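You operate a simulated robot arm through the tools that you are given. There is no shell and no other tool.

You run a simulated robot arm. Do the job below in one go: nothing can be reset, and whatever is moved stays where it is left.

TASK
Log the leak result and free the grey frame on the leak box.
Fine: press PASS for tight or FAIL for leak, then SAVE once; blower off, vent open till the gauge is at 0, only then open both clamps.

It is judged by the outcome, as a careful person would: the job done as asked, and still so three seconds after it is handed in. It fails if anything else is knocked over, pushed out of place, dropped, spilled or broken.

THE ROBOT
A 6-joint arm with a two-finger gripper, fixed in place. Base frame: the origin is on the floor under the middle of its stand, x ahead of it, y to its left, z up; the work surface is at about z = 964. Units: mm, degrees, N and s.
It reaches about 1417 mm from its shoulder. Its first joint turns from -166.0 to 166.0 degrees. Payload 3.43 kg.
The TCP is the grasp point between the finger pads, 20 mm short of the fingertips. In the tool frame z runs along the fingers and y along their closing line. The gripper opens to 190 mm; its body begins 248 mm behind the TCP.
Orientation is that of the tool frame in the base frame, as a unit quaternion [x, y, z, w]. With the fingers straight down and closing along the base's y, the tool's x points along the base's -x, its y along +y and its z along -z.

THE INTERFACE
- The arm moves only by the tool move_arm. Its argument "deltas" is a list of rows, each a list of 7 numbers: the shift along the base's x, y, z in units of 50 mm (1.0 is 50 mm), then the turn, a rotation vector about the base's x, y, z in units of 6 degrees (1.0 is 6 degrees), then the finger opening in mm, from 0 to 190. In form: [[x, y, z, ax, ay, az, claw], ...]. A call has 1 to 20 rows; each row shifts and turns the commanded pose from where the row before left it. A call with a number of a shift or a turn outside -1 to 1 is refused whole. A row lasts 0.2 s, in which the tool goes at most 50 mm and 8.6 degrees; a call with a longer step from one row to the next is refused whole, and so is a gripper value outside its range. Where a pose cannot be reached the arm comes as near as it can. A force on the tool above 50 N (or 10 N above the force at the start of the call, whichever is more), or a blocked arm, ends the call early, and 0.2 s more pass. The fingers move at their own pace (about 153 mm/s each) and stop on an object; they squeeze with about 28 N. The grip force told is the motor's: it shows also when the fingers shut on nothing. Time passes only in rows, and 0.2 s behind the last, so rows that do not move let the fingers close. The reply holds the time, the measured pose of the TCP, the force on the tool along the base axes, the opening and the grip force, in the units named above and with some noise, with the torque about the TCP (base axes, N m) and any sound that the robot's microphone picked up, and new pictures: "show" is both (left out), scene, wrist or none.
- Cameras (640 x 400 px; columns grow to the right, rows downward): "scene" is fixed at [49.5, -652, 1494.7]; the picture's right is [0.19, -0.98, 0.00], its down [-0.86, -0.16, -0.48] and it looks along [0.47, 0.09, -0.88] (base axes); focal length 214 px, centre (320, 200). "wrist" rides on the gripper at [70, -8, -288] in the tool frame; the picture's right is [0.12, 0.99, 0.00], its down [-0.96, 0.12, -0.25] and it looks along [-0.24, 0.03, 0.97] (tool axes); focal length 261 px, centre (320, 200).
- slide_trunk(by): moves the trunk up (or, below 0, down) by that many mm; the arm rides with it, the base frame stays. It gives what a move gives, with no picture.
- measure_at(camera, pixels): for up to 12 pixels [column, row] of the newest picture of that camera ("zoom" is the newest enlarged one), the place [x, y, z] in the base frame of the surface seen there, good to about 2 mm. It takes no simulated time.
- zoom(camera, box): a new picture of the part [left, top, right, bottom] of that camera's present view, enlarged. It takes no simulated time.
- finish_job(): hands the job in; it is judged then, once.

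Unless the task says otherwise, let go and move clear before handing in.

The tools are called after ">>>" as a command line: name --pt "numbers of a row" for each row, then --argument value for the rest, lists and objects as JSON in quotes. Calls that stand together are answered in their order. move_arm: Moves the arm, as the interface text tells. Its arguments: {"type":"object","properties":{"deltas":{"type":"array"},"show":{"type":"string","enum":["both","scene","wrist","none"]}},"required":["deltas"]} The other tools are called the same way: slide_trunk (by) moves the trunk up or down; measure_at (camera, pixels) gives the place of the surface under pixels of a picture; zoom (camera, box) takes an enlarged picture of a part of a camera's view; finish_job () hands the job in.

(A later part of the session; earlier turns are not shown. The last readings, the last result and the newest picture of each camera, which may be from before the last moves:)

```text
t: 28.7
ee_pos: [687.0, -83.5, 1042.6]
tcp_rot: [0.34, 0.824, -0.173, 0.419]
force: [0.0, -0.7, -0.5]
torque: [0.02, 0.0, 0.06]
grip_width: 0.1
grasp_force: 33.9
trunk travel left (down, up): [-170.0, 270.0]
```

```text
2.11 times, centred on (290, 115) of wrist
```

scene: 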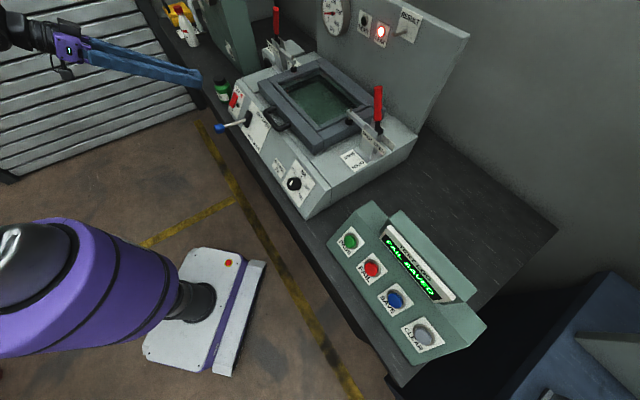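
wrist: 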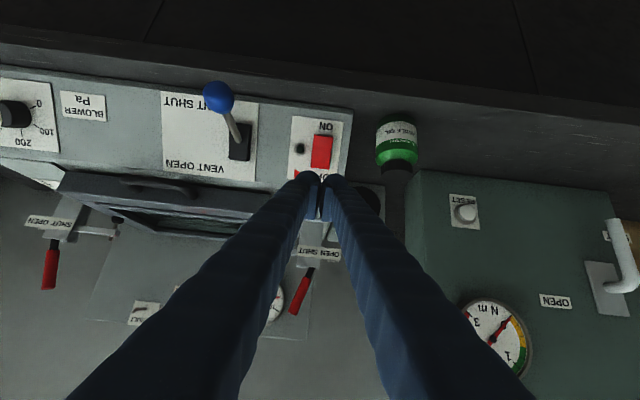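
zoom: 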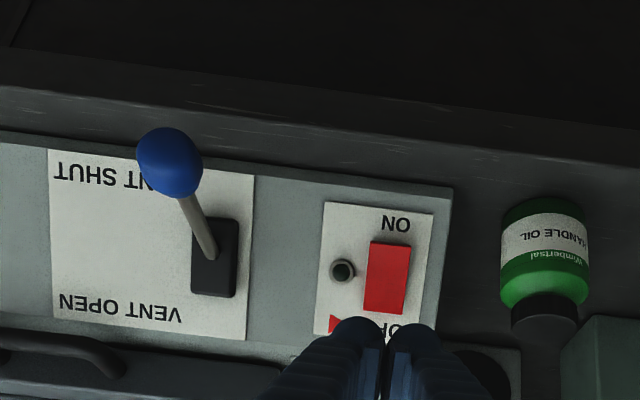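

The rocker indicator triangle now shows OFF and the gauge is falling. Next is the vent lever; I'll measure knob, rod and mount in the current wrist view to get its pivot.

>>> measure_at --camera "wrist" --pixels '[[220, 97], [213, 90], [222, 86], [218, 105], [232, 95], [204, 97], [232, 122], [239, 138], [235, 127], [241, 157], [236, 150], [245, 130]]'

>>> measure_at --camera "scene" --pixels '[[218, 125], [214, 128], [219, 132], [223, 129], [230, 125], [240, 121], [246, 119], [252, 113], [247, 126], [258, 108], [215, 131], [222, 124]]'

>>> zoom --camera "wrist" --box '[180, 60, 280, 185]'

```text
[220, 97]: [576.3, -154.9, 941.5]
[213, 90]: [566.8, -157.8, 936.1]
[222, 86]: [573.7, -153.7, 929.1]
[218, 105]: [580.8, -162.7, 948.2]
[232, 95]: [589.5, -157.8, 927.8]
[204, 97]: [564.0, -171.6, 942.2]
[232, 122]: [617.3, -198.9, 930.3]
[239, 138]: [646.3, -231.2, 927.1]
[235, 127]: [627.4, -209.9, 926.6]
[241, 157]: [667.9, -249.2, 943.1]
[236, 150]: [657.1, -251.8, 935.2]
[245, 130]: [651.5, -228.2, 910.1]
```

```text
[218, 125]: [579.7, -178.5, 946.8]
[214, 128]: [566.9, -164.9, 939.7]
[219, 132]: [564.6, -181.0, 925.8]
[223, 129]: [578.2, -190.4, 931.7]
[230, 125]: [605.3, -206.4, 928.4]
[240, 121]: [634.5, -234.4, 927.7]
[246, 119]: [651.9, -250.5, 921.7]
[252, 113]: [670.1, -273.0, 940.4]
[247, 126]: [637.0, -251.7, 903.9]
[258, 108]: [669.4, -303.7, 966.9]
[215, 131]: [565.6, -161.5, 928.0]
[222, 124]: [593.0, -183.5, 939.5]
```

```text
3.20 times, centred on (230, 122) of wrist
```

zoom: 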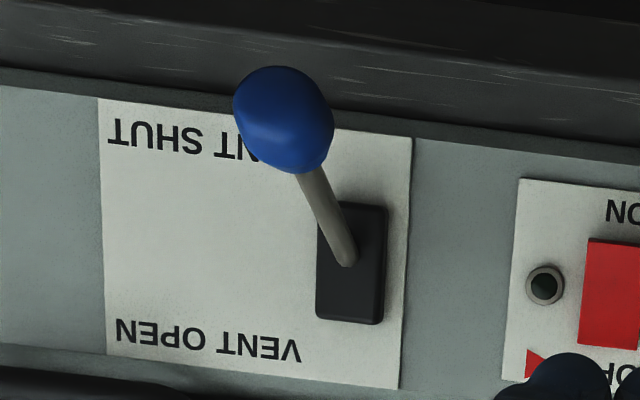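

Knob centre works out to about [579,-172,930] (radius ~20), pivot near the panel at v≈646, z≈920, so OPEN is an upward swing. I'll go above the knob with the tool closer to vertical and fingers opened to 80 mm.

>>> move_arm --pt "-0.36 -0.295 0.1 0.707 0.707 0 0" --pt "-0.36 -0.295 0.1 0.707 0.707 0 0" --pt "-0.36 -0.295 0.1 0.707 0.707 0 80" --pt "-0.36 -0.295 0.1 0.707 0.707 0 80" --pt "-0.36 -0.295 0.1 0.707 0.707 0 80" --pt "-0.36 -0.295 0.1 0.707 0.707 0 80" --pt "0 0 0 0 0 0 80"

>>> measure_at --camera "scene" --pixels '[[264, 111], [266, 120], [272, 129], [283, 127], [268, 109], [286, 128]]'

>>> zoom --camera "wrist" --box '[200, 100, 440, 250]'

```text
t: 30.3
ee_pos: [579.4, -172.3, 1073.2]
tcp_rot: [0.377, 0.913, -0.059, 0.144]
force: [0.0, -0.8, -0.2]
torque: [0.08, 0.0, 0.03]
grip_width: 80.0
grasp_force: 0.0
trunk travel left (down, up): [-170.0, 270.0]
```

scene: 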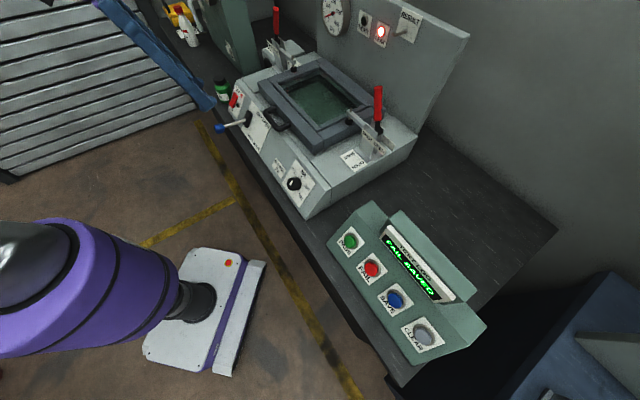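
wrist: 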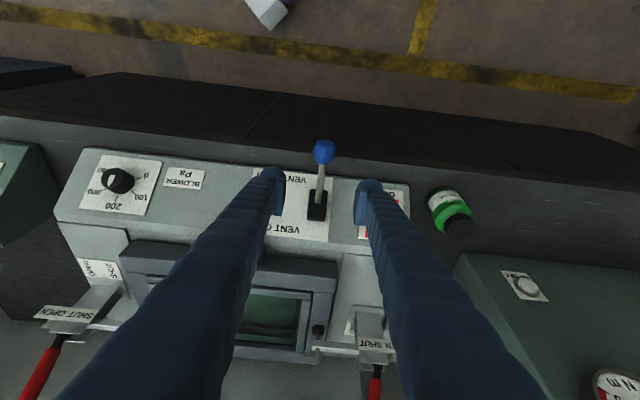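

```text
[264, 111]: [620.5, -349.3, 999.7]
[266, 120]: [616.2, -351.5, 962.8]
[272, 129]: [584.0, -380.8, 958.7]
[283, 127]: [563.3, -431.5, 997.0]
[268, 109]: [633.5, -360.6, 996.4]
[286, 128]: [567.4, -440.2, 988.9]
```

```text
2.67 times, centred on (320, 175) of wrist
```

zoom: 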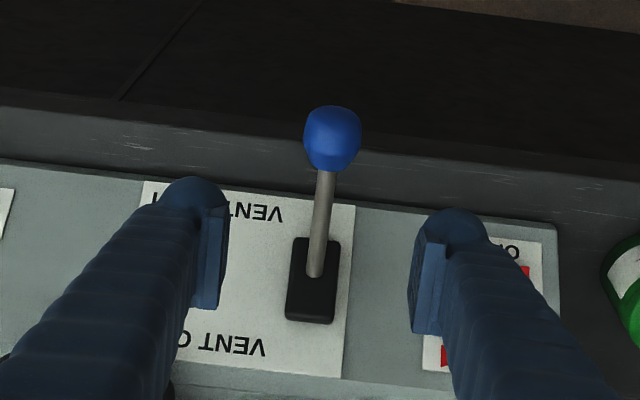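

The fingers straddle the knob (322,150 wrist). I'll confirm the knob's centre from this view before descending.

>>> measure_at --camera "wrist" --pixels '[[323, 147], [323, 143], [323, 158], [316, 150], [331, 150], [324, 170], [320, 190], [318, 203], [310, 200], [325, 200], [323, 153]]'

```text
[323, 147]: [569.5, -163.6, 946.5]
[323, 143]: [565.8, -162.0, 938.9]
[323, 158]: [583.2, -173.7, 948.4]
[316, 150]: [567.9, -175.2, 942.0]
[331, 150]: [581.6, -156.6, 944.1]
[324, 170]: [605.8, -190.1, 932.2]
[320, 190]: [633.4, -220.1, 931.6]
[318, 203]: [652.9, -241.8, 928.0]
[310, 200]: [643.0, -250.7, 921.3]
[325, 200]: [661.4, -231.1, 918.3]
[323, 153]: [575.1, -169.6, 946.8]
```

Knob top is z≈948, centre ≈[579,-172,930], directly under the TCP. I'll descend 141 mm and close on it.

>>> move_arm --pt "0 0 -0.705 0 0 0 80" --pt "0 0 -0.705 0 0 0 80" --pt "0 0 -0.705 0 0 0 80" --pt "0 0 -0.705 0 0 0 80" --pt "0 0 0 0 0 0 80"

>>> zoom --camera "wrist" --box '[200, 100, 440, 250]'

```text
t: 31.5
ee_pos: [578.8, -173.2, 932.4]
tcp_rot: [0.378, 0.913, -0.059, 0.143]
force: [-0.5, 0.3, 0.1]
torque: [0.02, 0.01, 0.02]
grip_width: 80.0
grasp_force: 0.2
trunk travel left (down, up): [-170.0, 270.0]
```

scene: 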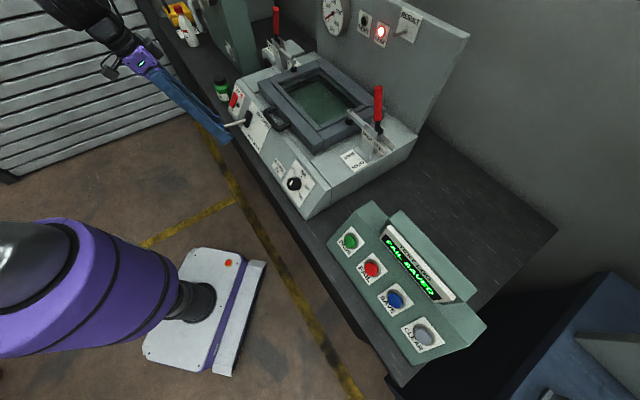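
wrist: 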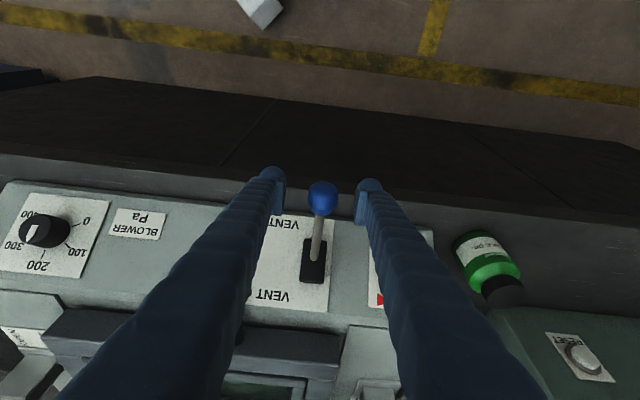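

```text
2.67 times, centred on (320, 175) of wrist
```

zoom: 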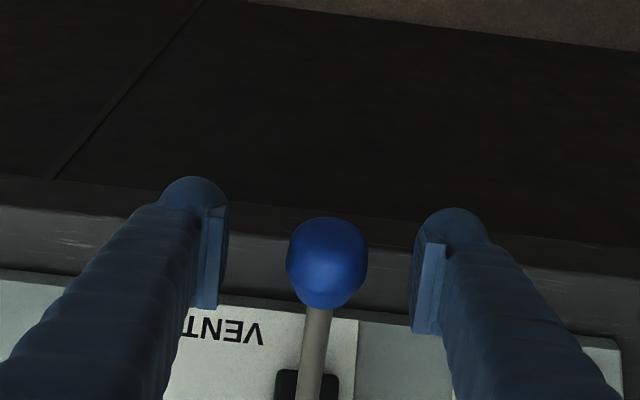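

The knob sits centred between the pads. I'll close the fingers on it.

>>> move_arm --pt "0 0 0 0 0 0 40" --pt "0 0 0 0 0 0 20" --pt "0 0 0 0 0 0 20" --pt "0 0 0 0 0 0 20" --show "wrist"

```text
t: 32.5
ee_pos: [580.1, -170.4, 933.0]
tcp_rot: [0.378, 0.913, -0.059, 0.145]
force: [13.5, 23.9, 2.2]
torque: [0.08, -0.15, 0.47]
grip_width: 32.9
grasp_force: 45.4
trunk travel left (down, up): [-170.0, 270.0]
```

wrist: 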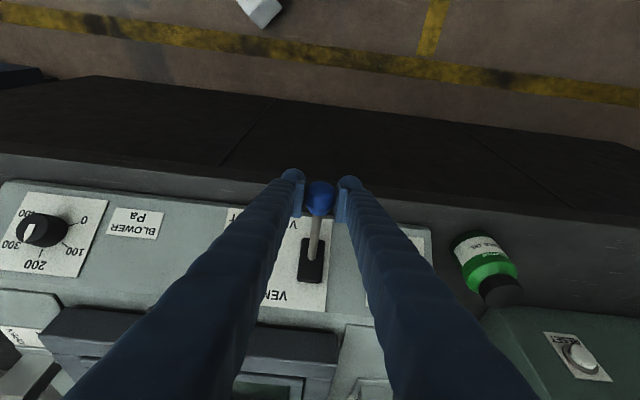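

Gripped at 33 mm, but a 26 N side load along +u says the tool is a few mm off; I'll shift +u about 3.5 mm to relieve it.

>>> move_arm --pt "0.05 0.05 0 0 0 0 20" --pt "0 0 0 0 0 0 20" --show "none"

```text
t: 33.1
ee_pos: [581.0, -171.2, 932.9]
tcp_rot: [0.378, 0.913, -0.061, 0.143]
force: [6.0, -1.0, 3.5]
torque: [-0.43, -0.16, 0.01]
grip_width: 33.2
grasp_force: 44.7
trunk travel left (down, up): [-170.0, 270.0]
```

Side load is gone. Now I'll swing the knob up along the arc about the pivot in small steps, checking forces.

>>> move_arm --pt "0.024 -0.024 0.238 0 0 0 20" --pt "0.041 -0.041 0.234 0 0 0 20" --pt "0.058 -0.058 0.226 0 0 0 20" --pt "0.075 -0.075 0.218 0 0 0 20"

```text
t: 34.1
ee_pos: [590.3, -180.7, 979.5]
tcp_rot: [0.378, 0.913, -0.059, 0.142]
force: [-7.7, -3.7, -14.3]
torque: [0.92, 0.9, -0.1]
grip_width: 31.2
grasp_force: 45.1
trunk travel left (down, up): [-170.0, 270.0]
```

scene: 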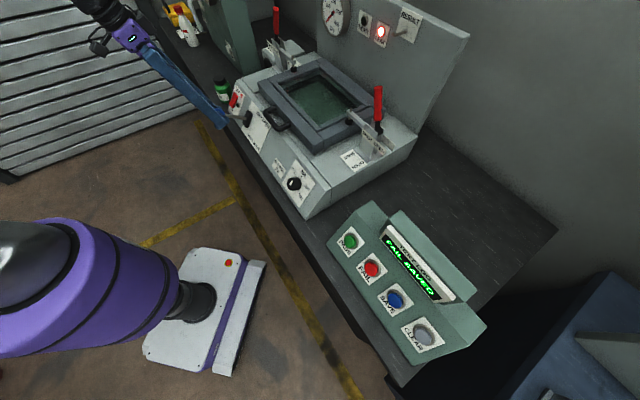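
wrist: 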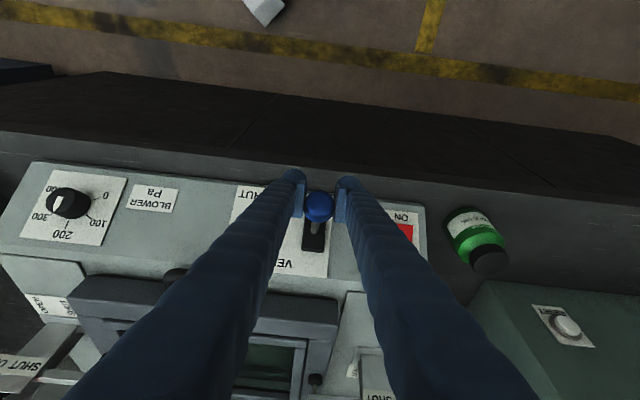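

The lever follows with light resistance. Continuing along the arc.

>>> move_arm --pt "0.0905 -0.0905 0.204 0 0 0 20" --pt "0.105 -0.105 0.188 0 0 0 20" --pt "0.119 -0.119 0.174 0 0 0 20" --pt "0.13 -0.13 0.154 0 0 0 20"

>>> zoom --camera "scene" --box '[206, 80, 296, 150]'

>>> zoom --camera "scene" --box '[310, 0, 430, 75]'

```text
t: 35.1
ee_pos: [611.5, -203.1, 1014.9]
tcp_rot: [0.378, 0.913, -0.059, 0.143]
force: [-12.2, -14.3, -17.2]
torque: [0.76, 0.75, -0.3]
grip_width: 30.4
grasp_force: 45.1
trunk travel left (down, up): [-170.0, 270.0]
```

scene: 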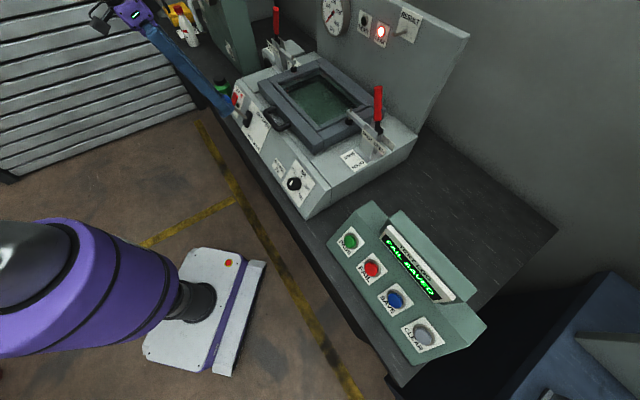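
wrist: 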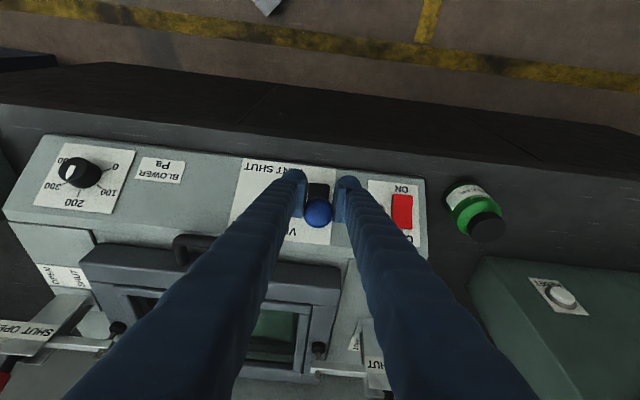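

```text
5.71 times, centred on (251, 115) of scene
```

zoom: 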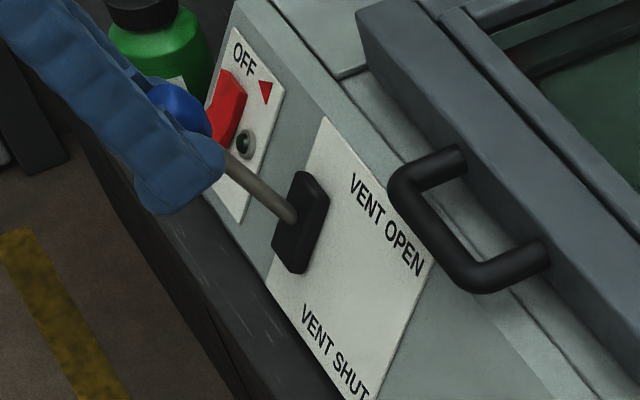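

```text
5.33 times, centred on (370, 38) of scene
```

zoom: 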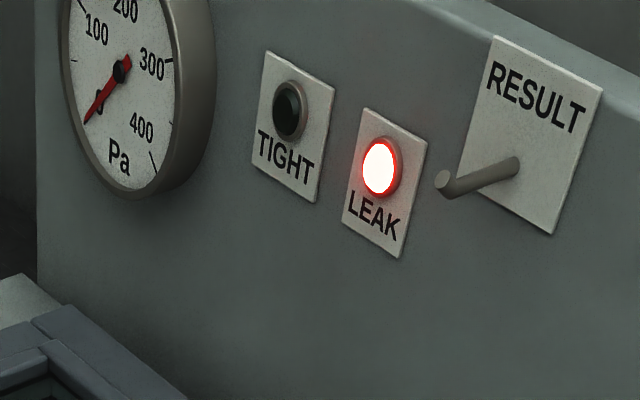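

The gauge needle is almost at 0 already, and the lever has moved up; the knob has slid a bit in the pads. I'll measure it and see how far OPEN it is.

>>> measure_at --camera "wrist" --pixels '[[319, 212], [319, 205], [319, 220], [318, 190], [312, 188], [326, 188], [318, 195]]'

>>> measure_at --camera "scene" --pixels '[[226, 99], [229, 101], [227, 102], [237, 111], [242, 115], [246, 119]]'

>>> zoom --camera "wrist" --box '[250, 130, 390, 240]'

```text
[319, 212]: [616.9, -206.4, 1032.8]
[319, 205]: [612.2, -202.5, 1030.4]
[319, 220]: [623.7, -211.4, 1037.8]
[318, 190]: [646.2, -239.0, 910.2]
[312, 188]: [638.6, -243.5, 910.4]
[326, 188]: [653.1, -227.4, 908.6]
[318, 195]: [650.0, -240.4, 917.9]
```

```text
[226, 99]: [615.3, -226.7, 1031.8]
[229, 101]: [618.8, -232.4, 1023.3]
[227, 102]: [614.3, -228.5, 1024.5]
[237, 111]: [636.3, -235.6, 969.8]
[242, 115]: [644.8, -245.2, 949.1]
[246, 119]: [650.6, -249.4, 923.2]
```

```text
3.64 times, centred on (320, 185) of wrist
```

zoom: 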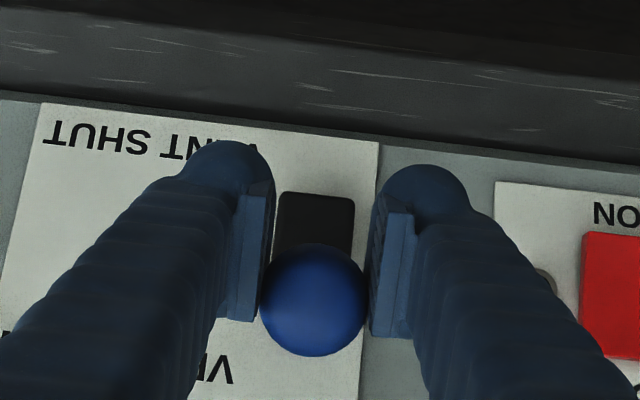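

The lever is around 62–67° up, near its upper end. I'll push it a bit further inward to find the OPEN stop.

>>> move_arm --pt "0.1 -0.1 0.08 0 0 0 20" --pt "0.1 -0.1 0.05 0 0 0 20" --pt "0.1 -0.1 0.02 0 0 0 20"

>>> zoom --camera "scene" --box '[206, 80, 296, 150]'

>>> zoom --camera "wrist" --box '[250, 130, 390, 240]'

```text
t: 35.8
ee_pos: [618.0, -208.1, 1018.1]
tcp_rot: [0.379, 0.913, -0.06, 0.138]
force: [-7.6, 10.2, 5.5]
torque: [0.6, 0.13, 0.1]
grip_width: 29.7
grasp_force: 45.4
trunk travel left (down, up): [-170.0, 270.0]
stopped in row 3: the force on the tool passed its limit at 57 N (the readings are from after the stop); the commanded pose is now the measured one
```

scene: 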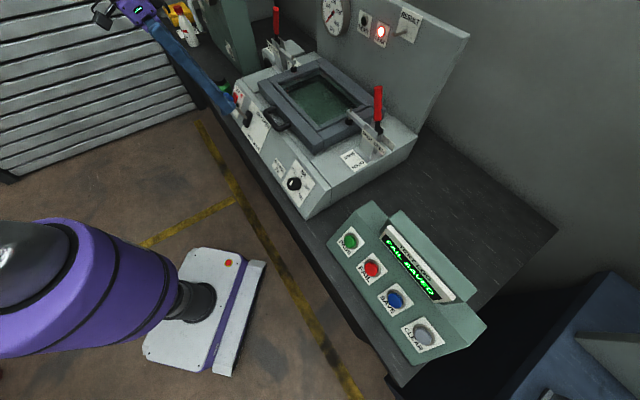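
wrist: 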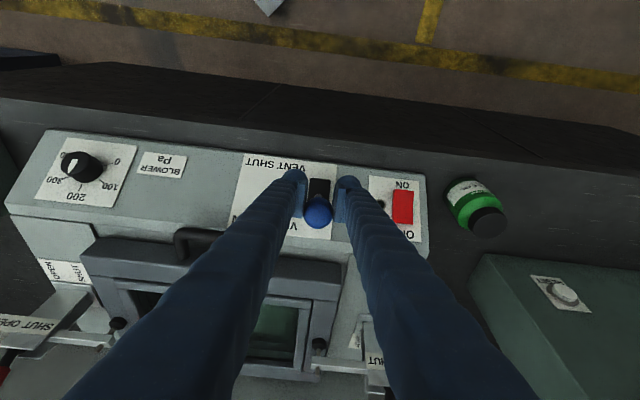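

```text
5.71 times, centred on (251, 115) of scene
```

zoom: 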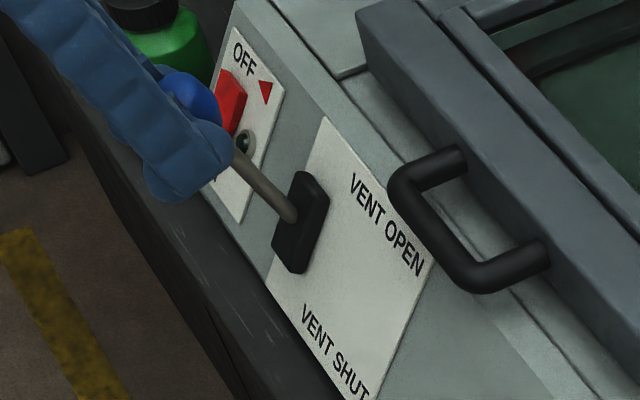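

```text
3.64 times, centred on (320, 185) of wrist
```

zoom: 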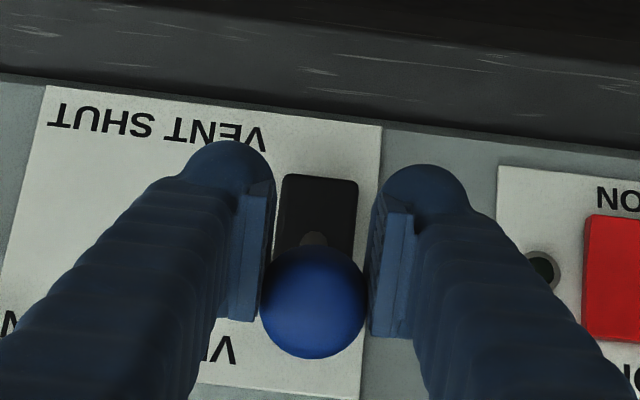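

The lever hit its upper stop, so the vent is fully OPEN. I'll open the fingers and rise straight up off the knob.

>>> move_arm --pt "0 0 0 0 0 0 80" --pt "0 0 0 0 0 0 80" --pt "0 0 0.3 0 0 0 80" --pt "0 0 0.7 0 0 0 80" --pt "0 0 0.8 0 0 0 80" --pt "0 0 0.8 0 0 0 80" --pt "0 0 0.8 0 0 0 80" --pt "0 0 0 0 0 0 80"

>>> zoom --camera "scene" --box '[206, 80, 296, 150]'

>>> zoom --camera "scene" --box '[310, 0, 430, 75]'

```text
t: 37.6
ee_pos: [619.8, -210.1, 1188.2]
tcp_rot: [0.378, 0.914, -0.06, 0.138]
force: [-1.3, 0.9, -1.1]
torque: [-0.03, -0.02, 0.02]
grip_width: 80.0
grasp_force: 0.1
trunk travel left (down, up): [-170.0, 270.0]
```

scene: 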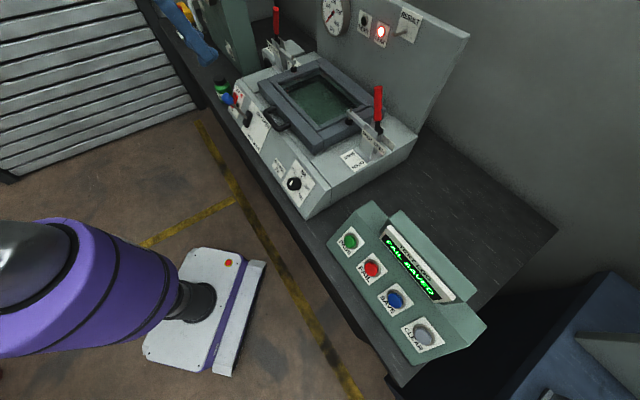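
wrist: 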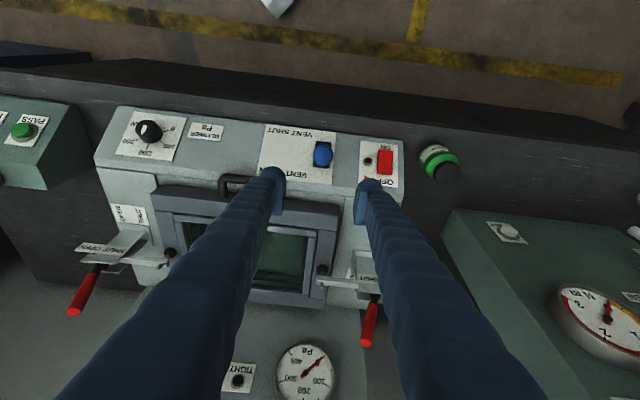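

```text
5.71 times, centred on (251, 115) of scene
```

zoom: 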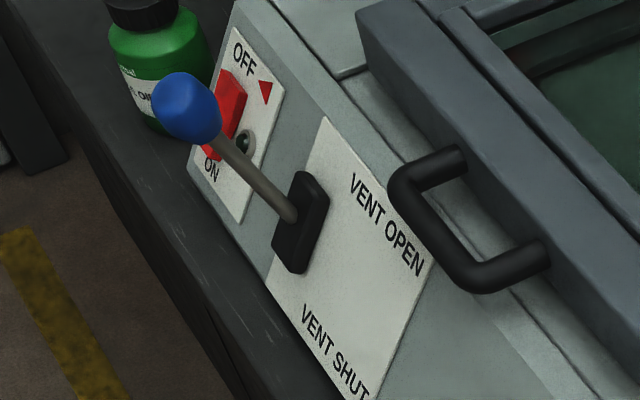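

```text
5.33 times, centred on (370, 38) of scene
```

zoom: 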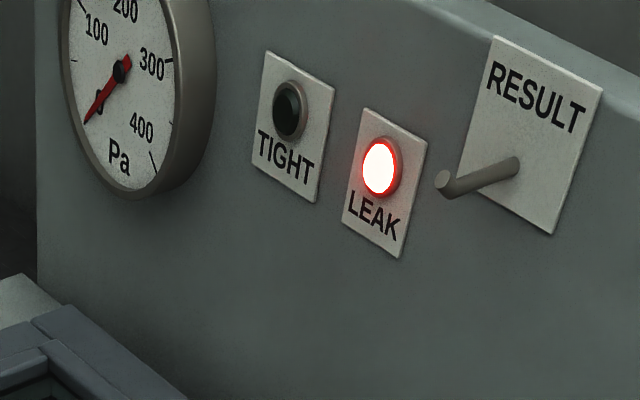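

The lever stays up at VENT OPEN and the gauge looks at 0. I'll verify the needle closely in the wrist view and look at the clamps.

>>> zoom --camera "wrist" --box '[260, 330, 360, 400]'

>>> zoom --camera "wrist" --box '[300, 240, 420, 350]'

>>> zoom --camera "scene" --box '[250, 0, 330, 80]'

>>> zoom --camera "wrist" --box '[60, 190, 210, 320]'

>>> zoom --camera "scene" --box '[335, 75, 415, 175]'

```text
5.71 times, centred on (310, 365) of wrist
```

zoom: 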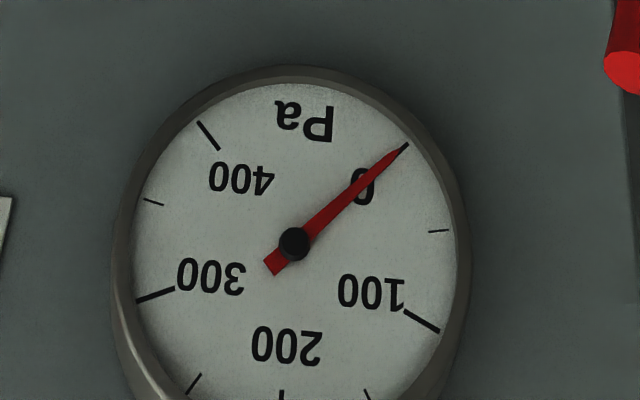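

```text
3.64 times, centred on (360, 295) of wrist
```

zoom: 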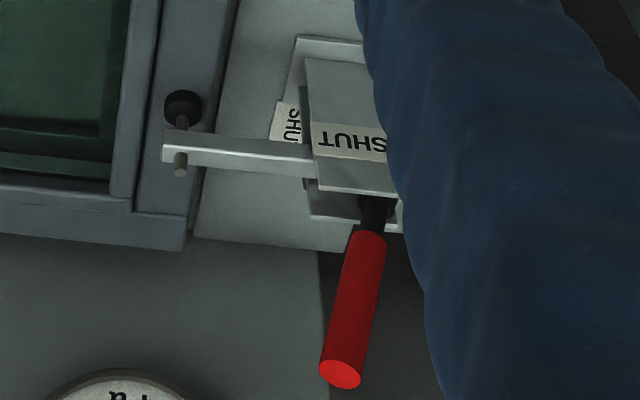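

```text
5.00 times, centred on (290, 40) of scene
```

zoom: 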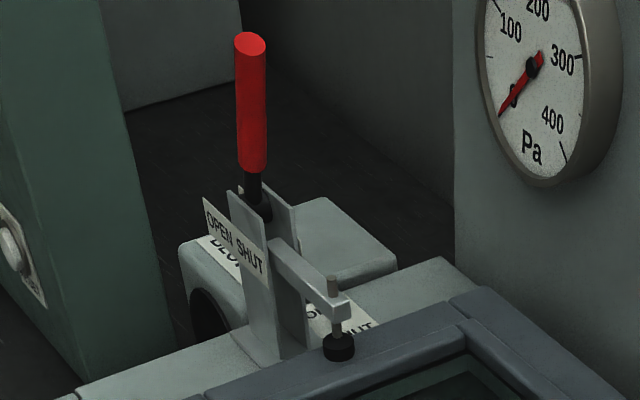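

```text
3.08 times, centred on (135, 255) of wrist
```

zoom: 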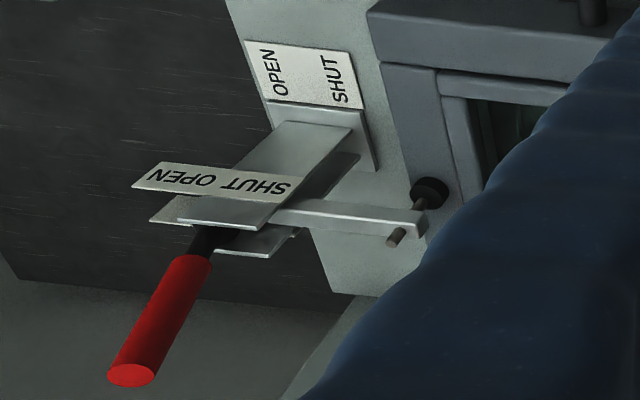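

```text
4.00 times, centred on (375, 125) of scene
```

zoom: 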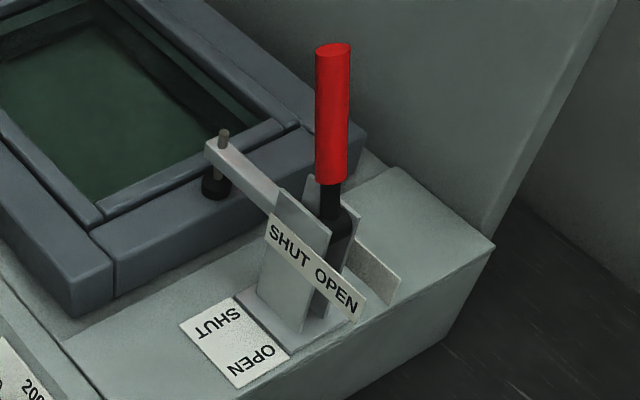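

Gauge needle is exactly on the 0 mark, blower off, vent open, so the clamps may now be opened. I'll measure both clamp handles, arms and the surroundings.

>>> measure_at --camera "wrist" --pixels '[[74, 311], [78, 303], [85, 288], [92, 276], [100, 262], [161, 262], [166, 252], [110, 249], [140, 240], [135, 262], [105, 245], [80, 244]]'

>>> measure_at --camera "wrist" --pixels '[[366, 343], [368, 335], [371, 320], [374, 307], [376, 298], [322, 284], [325, 270], [360, 279], [340, 282], [470, 225], [520, 300], [600, 300]]'

>>> measure_at --camera "scene" --pixels '[[378, 88], [378, 100], [378, 115], [378, 122], [380, 133], [276, 9], [276, 20], [277, 33], [278, 42], [240, 30], [222, 10], [408, 30]]'

```text
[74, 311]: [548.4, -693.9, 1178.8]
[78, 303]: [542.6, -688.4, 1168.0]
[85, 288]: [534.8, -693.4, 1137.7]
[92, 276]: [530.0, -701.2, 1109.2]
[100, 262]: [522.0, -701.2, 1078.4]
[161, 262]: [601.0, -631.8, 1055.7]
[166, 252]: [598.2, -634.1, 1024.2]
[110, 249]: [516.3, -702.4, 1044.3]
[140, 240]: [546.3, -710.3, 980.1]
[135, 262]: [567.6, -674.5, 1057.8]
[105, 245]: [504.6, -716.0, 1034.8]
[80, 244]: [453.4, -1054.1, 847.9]
```

```text
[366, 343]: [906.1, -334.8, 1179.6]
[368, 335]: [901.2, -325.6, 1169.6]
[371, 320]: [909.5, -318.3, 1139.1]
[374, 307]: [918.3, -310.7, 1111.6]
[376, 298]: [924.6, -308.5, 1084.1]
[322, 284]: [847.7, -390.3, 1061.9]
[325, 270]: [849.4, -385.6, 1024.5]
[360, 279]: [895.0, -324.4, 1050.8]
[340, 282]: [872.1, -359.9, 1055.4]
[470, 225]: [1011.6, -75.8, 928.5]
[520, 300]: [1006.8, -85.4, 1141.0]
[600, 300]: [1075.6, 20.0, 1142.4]
```

```text
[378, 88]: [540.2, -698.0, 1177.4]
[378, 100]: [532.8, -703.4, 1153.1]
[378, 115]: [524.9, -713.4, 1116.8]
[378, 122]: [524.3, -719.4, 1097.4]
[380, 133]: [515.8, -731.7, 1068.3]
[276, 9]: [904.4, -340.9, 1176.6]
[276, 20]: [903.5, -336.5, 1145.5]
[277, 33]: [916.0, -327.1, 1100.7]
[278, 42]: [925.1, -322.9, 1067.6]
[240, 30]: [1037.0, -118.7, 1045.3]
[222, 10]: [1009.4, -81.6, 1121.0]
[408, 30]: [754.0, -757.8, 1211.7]
```

Handles lean ~18° inward (right: top at [548,-694,1180]; left: top at [906,-335,1180]) and must swing outward to OPEN. I'll rise, untilt, yaw +90° so the closed fingertips lie side by side along the pivot direction, and travel to the inner side of the right clamp.

>>> move_arm --pt "0 0 0.75 0.68 0.68 0 0" --pt "0 0 0.75 0.68 0.68 0 0" --pt "0 0 0.75 0.68 0.68 0 0" --pt "-0.043 -0.594 0 0 0 1 0" --pt "-0.043 -0.594 0 0 0 1 0" --pt "-0.043 -0.594 0 0 0 1 0" --pt "-0.043 -0.594 0 0 0 1 0" --pt "-0.043 -0.594 0 0 0 1 0" --pt "-0.043 -0.594 0 0 0 1 0" --pt "-0.043 -0.594 0 0 0 1 0" --pt "-0.043 -0.594 0 0 0 1 0" --pt "-0.043 -0.594 0 0 0 1 0" --pt "-0.043 -0.594 0 0 0 1 0" --pt "-0.043 -0.594 0 0 0 1 0" --pt "-0.043 -0.594 0 0 0 1 0" --pt "-0.043 -0.594 0 0 0 1 0" --pt "-0.043 -0.594 0 0 0 1 0" --pt "-0.043 -0.594 0 0 0 1 0" --pt "0 0 0 0 0 0 0"

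```text
t: 41.6
ee_pos: [586.2, -654.8, 1301.7]
tcp_rot: [-0.383, 0.924, -0.003, 0.002]
force: [-0.8, -0.7, 0.9]
torque: [0.09, -0.16, 0.03]
grip_width: 0.0
grasp_force: 27.2
trunk travel left (down, up): [-170.0, 270.0]
```

scene: 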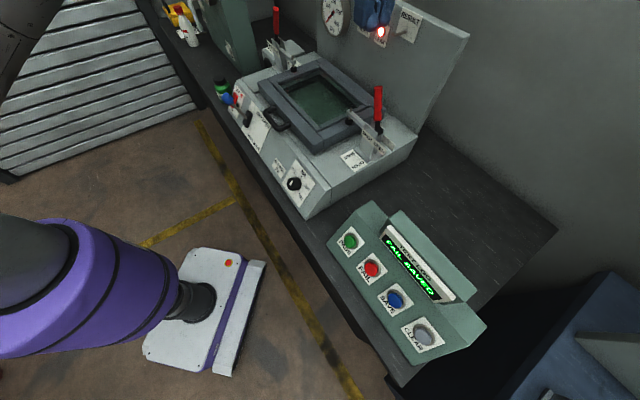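
wrist: 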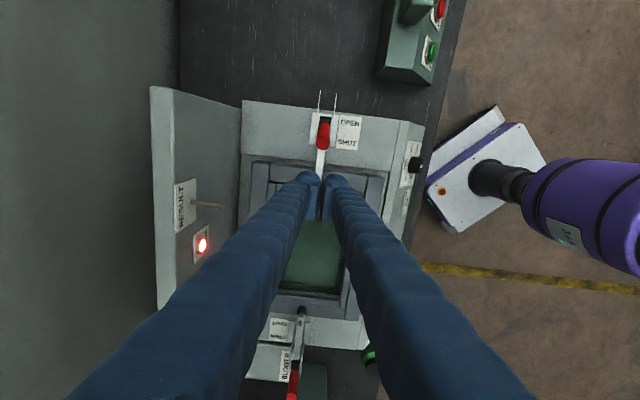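

The tool is above the frame just inboard of the right clamp handle (323,135). I'll zoom to check alignment.

>>> zoom --camera "wrist" --box '[240, 80, 400, 200]'

>>> measure_at --camera "wrist" --pixels '[[324, 128], [323, 135], [323, 145], [317, 135], [330, 135], [322, 160], [320, 100], [335, 100], [156, 100], [160, 200], [205, 205], [322, 170]]'

```text
3.33 times, centred on (320, 140) of wrist
```

zoom: 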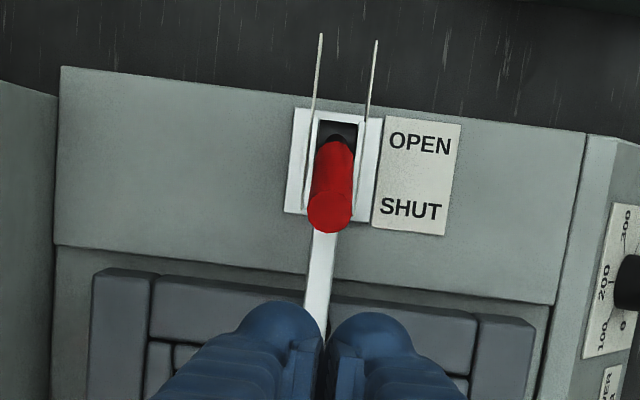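

```text
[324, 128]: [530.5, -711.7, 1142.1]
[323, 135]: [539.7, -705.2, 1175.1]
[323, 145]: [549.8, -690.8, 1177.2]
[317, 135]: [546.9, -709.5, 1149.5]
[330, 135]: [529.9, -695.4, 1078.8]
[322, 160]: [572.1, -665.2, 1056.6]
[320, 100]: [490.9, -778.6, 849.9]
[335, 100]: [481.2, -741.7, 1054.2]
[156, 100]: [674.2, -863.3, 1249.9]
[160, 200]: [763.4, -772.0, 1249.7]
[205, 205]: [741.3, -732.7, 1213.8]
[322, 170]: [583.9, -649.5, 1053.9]
```

Handle top centre is u≈−108, v≈878 and the TCP is 60 mm inboard at v≈877.5, well aligned. I'll descend to tip height ≈1145, well above the clamp arm (z≈1057).

>>> move_arm --pt "0 0 -0.8 0 0 0 0" --pt "0 0 -0.8 0 0 0 0" --pt "0 0 -0.8 0 0 0 0" --pt "0 0 -0.34 0 0 0 0" --pt "0 0 0 0 0 0 0"

>>> zoom --camera "wrist" --box '[240, 100, 400, 220]'

>>> zoom --camera "scene" --box '[320, 30, 440, 160]'

```text
t: 42.8
ee_pos: [587.7, -654.6, 1162.1]
tcp_rot: [-0.384, 0.923, -0.002, 0.0]
force: [1.4, 0.3, -0.3]
torque: [-0.09, 0.12, 0.0]
grip_width: 0.1
grasp_force: 28.3
trunk travel left (down, up): [-170.0, 270.0]
```

scene: 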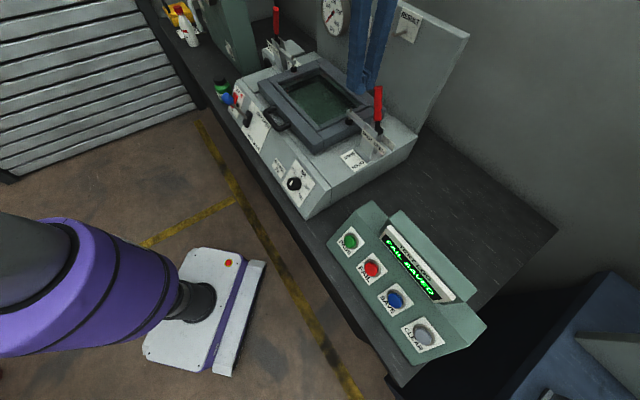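
wrist: 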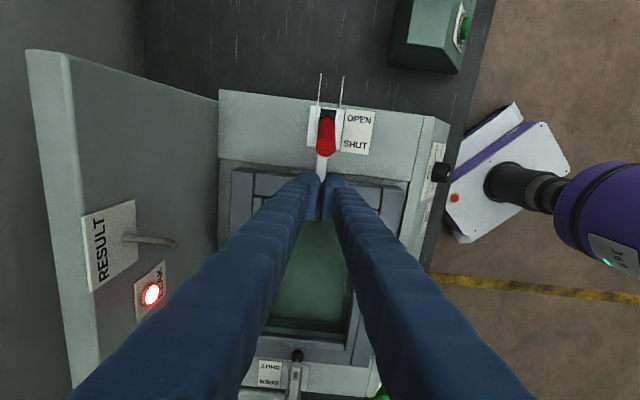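

```text
3.33 times, centred on (320, 160) of wrist
```

zoom: 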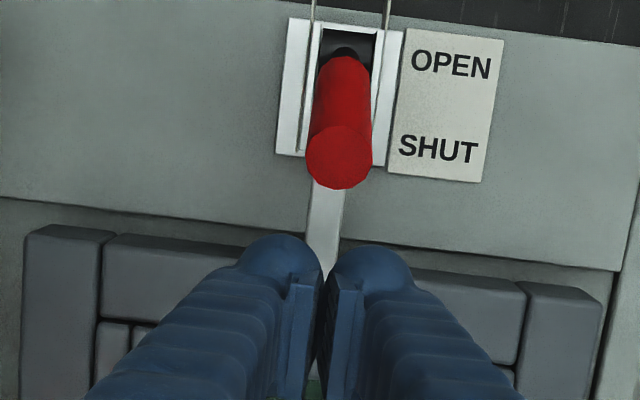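

```text
3.08 times, centred on (380, 95) of scene
```

zoom: 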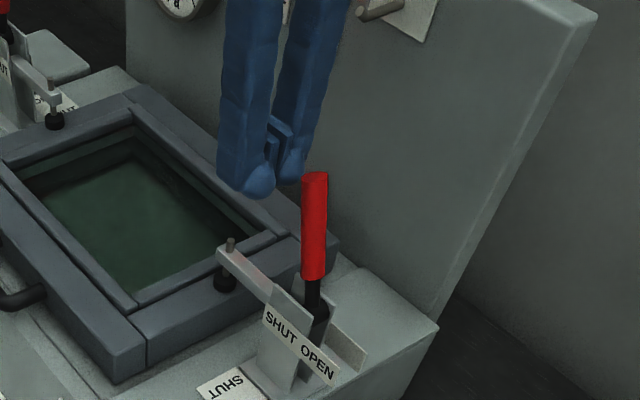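

The fingertips sit inboard of the handle top, nearly centred. I'll push slowly outward (−u) and watch for contact.

>>> move_arm --pt "-0.172 -0.088 0 0 0 0 0" --pt "-0.13 -0.13 0 0 0 0 0" --pt "-0.13 -0.13 0 0 0 0 0" --pt "-0.13 -0.13 0 0 0 0 0" --pt "-0.1 -0.1 0 0 0 0 0"

>>> zoom --camera "scene" --box '[320, 30, 440, 160]'

```text
t: 44.0
ee_pos: [554.7, -683.7, 1162.8]
tcp_rot: [-0.383, 0.924, -0.002, 0.001]
force: [-0.5, -1.0, -0.5]
torque: [-0.01, 0.03, -0.01]
grip_width: 0.0
grasp_force: 28.1
trunk travel left (down, up): [-170.0, 270.0]
```

scene: 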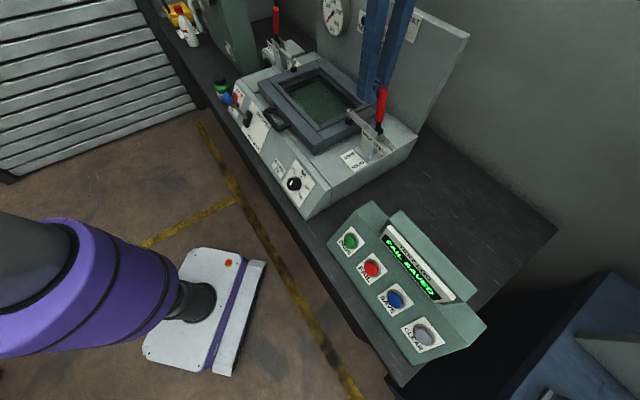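
wrist: 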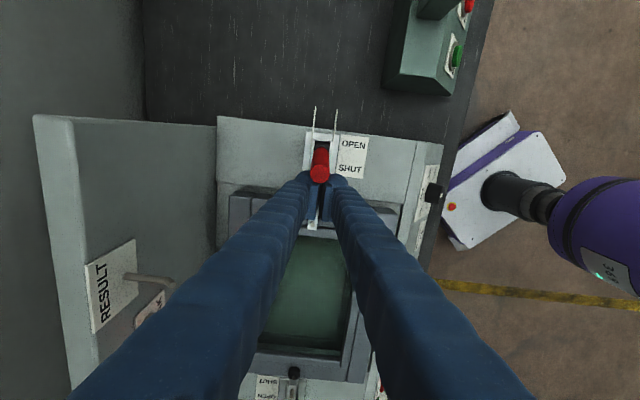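

```text
3.08 times, centred on (380, 95) of scene
```

zoom: 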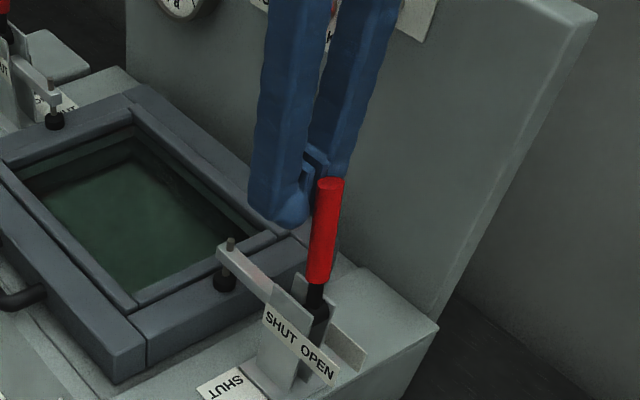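

The handle is already moving with little resistance. I'll continue pushing outward.

>>> move_arm --pt "-0.14 -0.14 0 0 0 0 0" --pt "-0.14 -0.14 0 0 0 0 0" --pt "-0.14 -0.14 0 0 0 0 0" --pt "-0.14 -0.14 0 0 0 0 0" --pt "-0.14 -0.14 0 0 0 0 0"

>>> zoom --camera "scene" --box '[320, 30, 440, 160]'

>>> zoom --camera "wrist" --box '[240, 100, 400, 240]'

```text
t: 45.2
ee_pos: [520.7, -720.0, 1163.8]
tcp_rot: [-0.384, 0.923, -0.001, 0.001]
force: [0.3, -0.5, 0.4]
torque: [-0.01, -0.04, -0.02]
grip_width: 0.0
grasp_force: 28.3
trunk travel left (down, up): [-170.0, 270.0]
```

scene: 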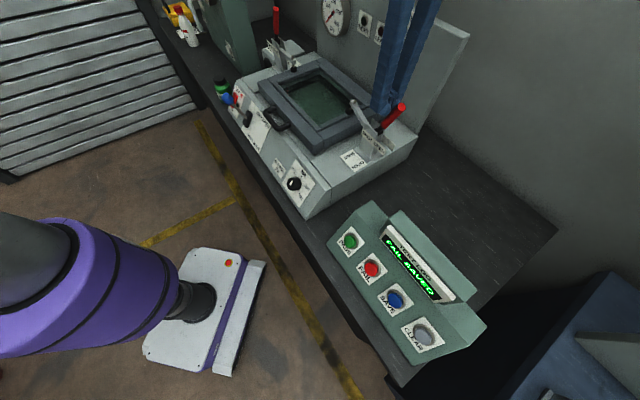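
wrist: 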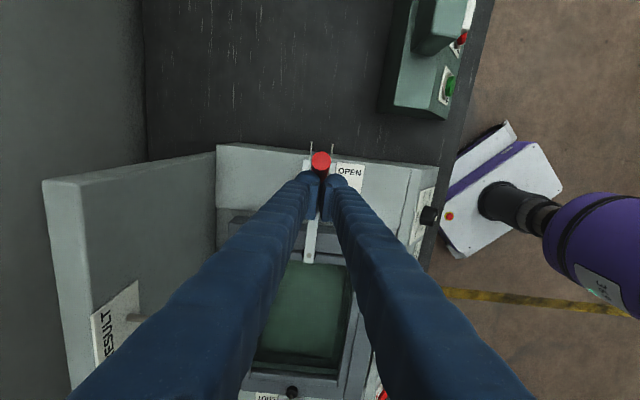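

```text
3.08 times, centred on (380, 95) of scene
```

zoom: 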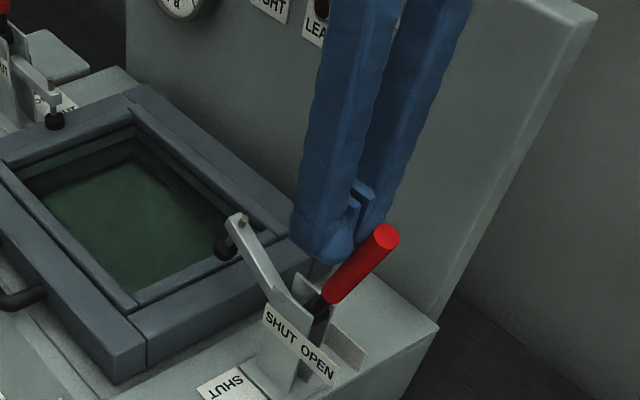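

```text
2.86 times, centred on (320, 170) of wrist
```

zoom: 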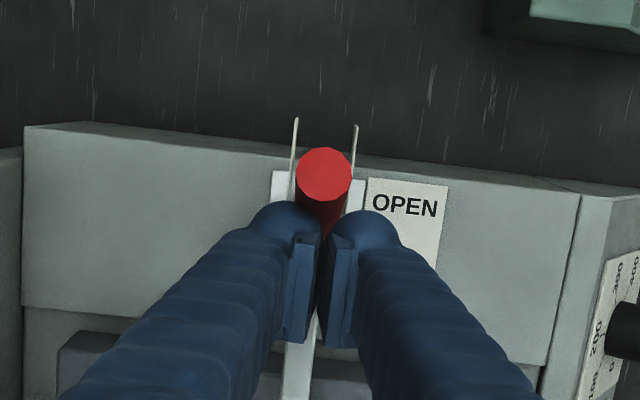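

The clamp arm has lifted and the handle leans outward. I'll measure its angle to continue to the end stop.

>>> measure_at --camera "scene" --pixels '[[405, 107], [400, 108], [393, 114], [388, 120], [381, 128], [352, 104], [357, 110], [365, 122]]'

>>> measure_at --camera "wrist" --pixels '[[321, 160], [321, 154], [321, 167], [321, 178], [315, 160], [327, 160]]'

```text
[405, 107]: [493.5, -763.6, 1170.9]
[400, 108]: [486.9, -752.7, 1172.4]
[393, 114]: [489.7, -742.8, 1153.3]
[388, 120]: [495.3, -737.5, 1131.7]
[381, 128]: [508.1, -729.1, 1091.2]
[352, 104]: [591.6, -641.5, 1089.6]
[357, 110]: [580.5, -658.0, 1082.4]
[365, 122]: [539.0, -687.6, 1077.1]
```

```text
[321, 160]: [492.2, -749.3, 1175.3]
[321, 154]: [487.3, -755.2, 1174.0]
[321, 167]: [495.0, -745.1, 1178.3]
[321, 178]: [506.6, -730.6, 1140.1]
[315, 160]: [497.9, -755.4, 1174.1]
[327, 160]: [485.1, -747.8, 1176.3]
```

Handle now leans ~17° outward with pivot near u≈−147, z≈1058. I'll continue along the arc, outward and slightly down.

>>> move_arm --pt "-0.099 -0.099 -0.04 0 0 0 0" --pt "-0.099 -0.099 -0.04 0 0 0 0" --pt "-0.099 -0.099 -0.04 0 0 0 0" --pt "-0.104 -0.104 -0.08 0 0 0 0" --pt "-0.104 -0.104 -0.08 0 0 0 0" --pt "-0.104 -0.104 -0.08 0 0 0 0"

>>> zoom --camera "scene" --box '[320, 30, 440, 160]'

>>> zoom --camera "wrist" --box '[240, 100, 400, 240]'

```text
t: 46.6
ee_pos: [488.9, -749.4, 1145.3]
tcp_rot: [-0.384, 0.923, -0.001, 0.001]
force: [-0.3, -0.3, 0.5]
torque: [-0.01, 0.03, 0.0]
grip_width: 0.0
grasp_force: 27.6
trunk travel left (down, up): [-170.0, 270.0]
```

scene: 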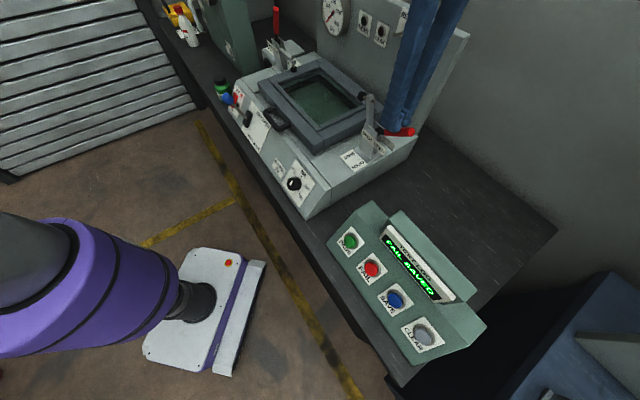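
wrist: 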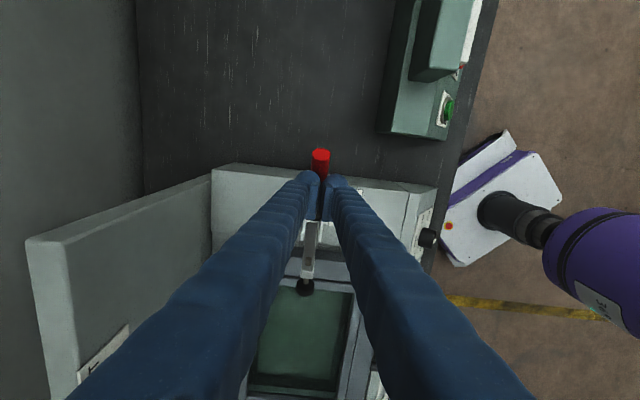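

```text
3.08 times, centred on (380, 95) of scene
```

zoom: 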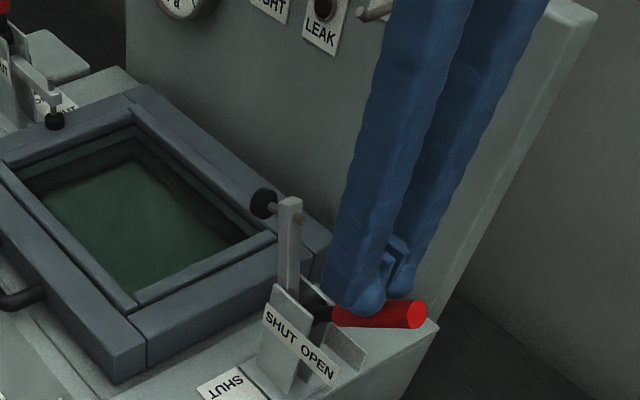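

```text
2.86 times, centred on (320, 170) of wrist
```

zoom: 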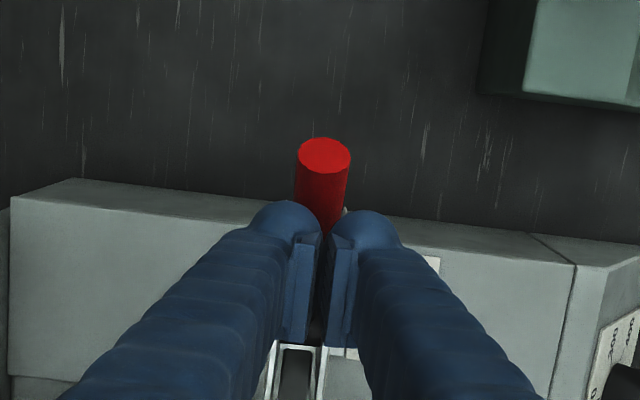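

The arm is now almost vertical and the handle is well over to OPEN. I'll measure it and push gently to the stop.

>>> measure_at --camera "wrist" --pixels '[[321, 155], [321, 150], [321, 165], [321, 172]]'

>>> measure_at --camera "scene" --pixels '[[412, 132], [405, 133], [396, 134], [388, 132], [373, 96], [374, 110], [365, 96]]'

```text
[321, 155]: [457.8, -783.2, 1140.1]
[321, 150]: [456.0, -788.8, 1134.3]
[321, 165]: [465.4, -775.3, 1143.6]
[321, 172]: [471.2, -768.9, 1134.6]
```

```text
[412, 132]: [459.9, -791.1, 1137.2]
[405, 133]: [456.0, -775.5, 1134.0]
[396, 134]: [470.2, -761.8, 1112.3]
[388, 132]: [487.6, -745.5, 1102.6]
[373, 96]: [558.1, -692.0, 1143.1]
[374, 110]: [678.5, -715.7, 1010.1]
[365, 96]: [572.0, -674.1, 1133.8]
```

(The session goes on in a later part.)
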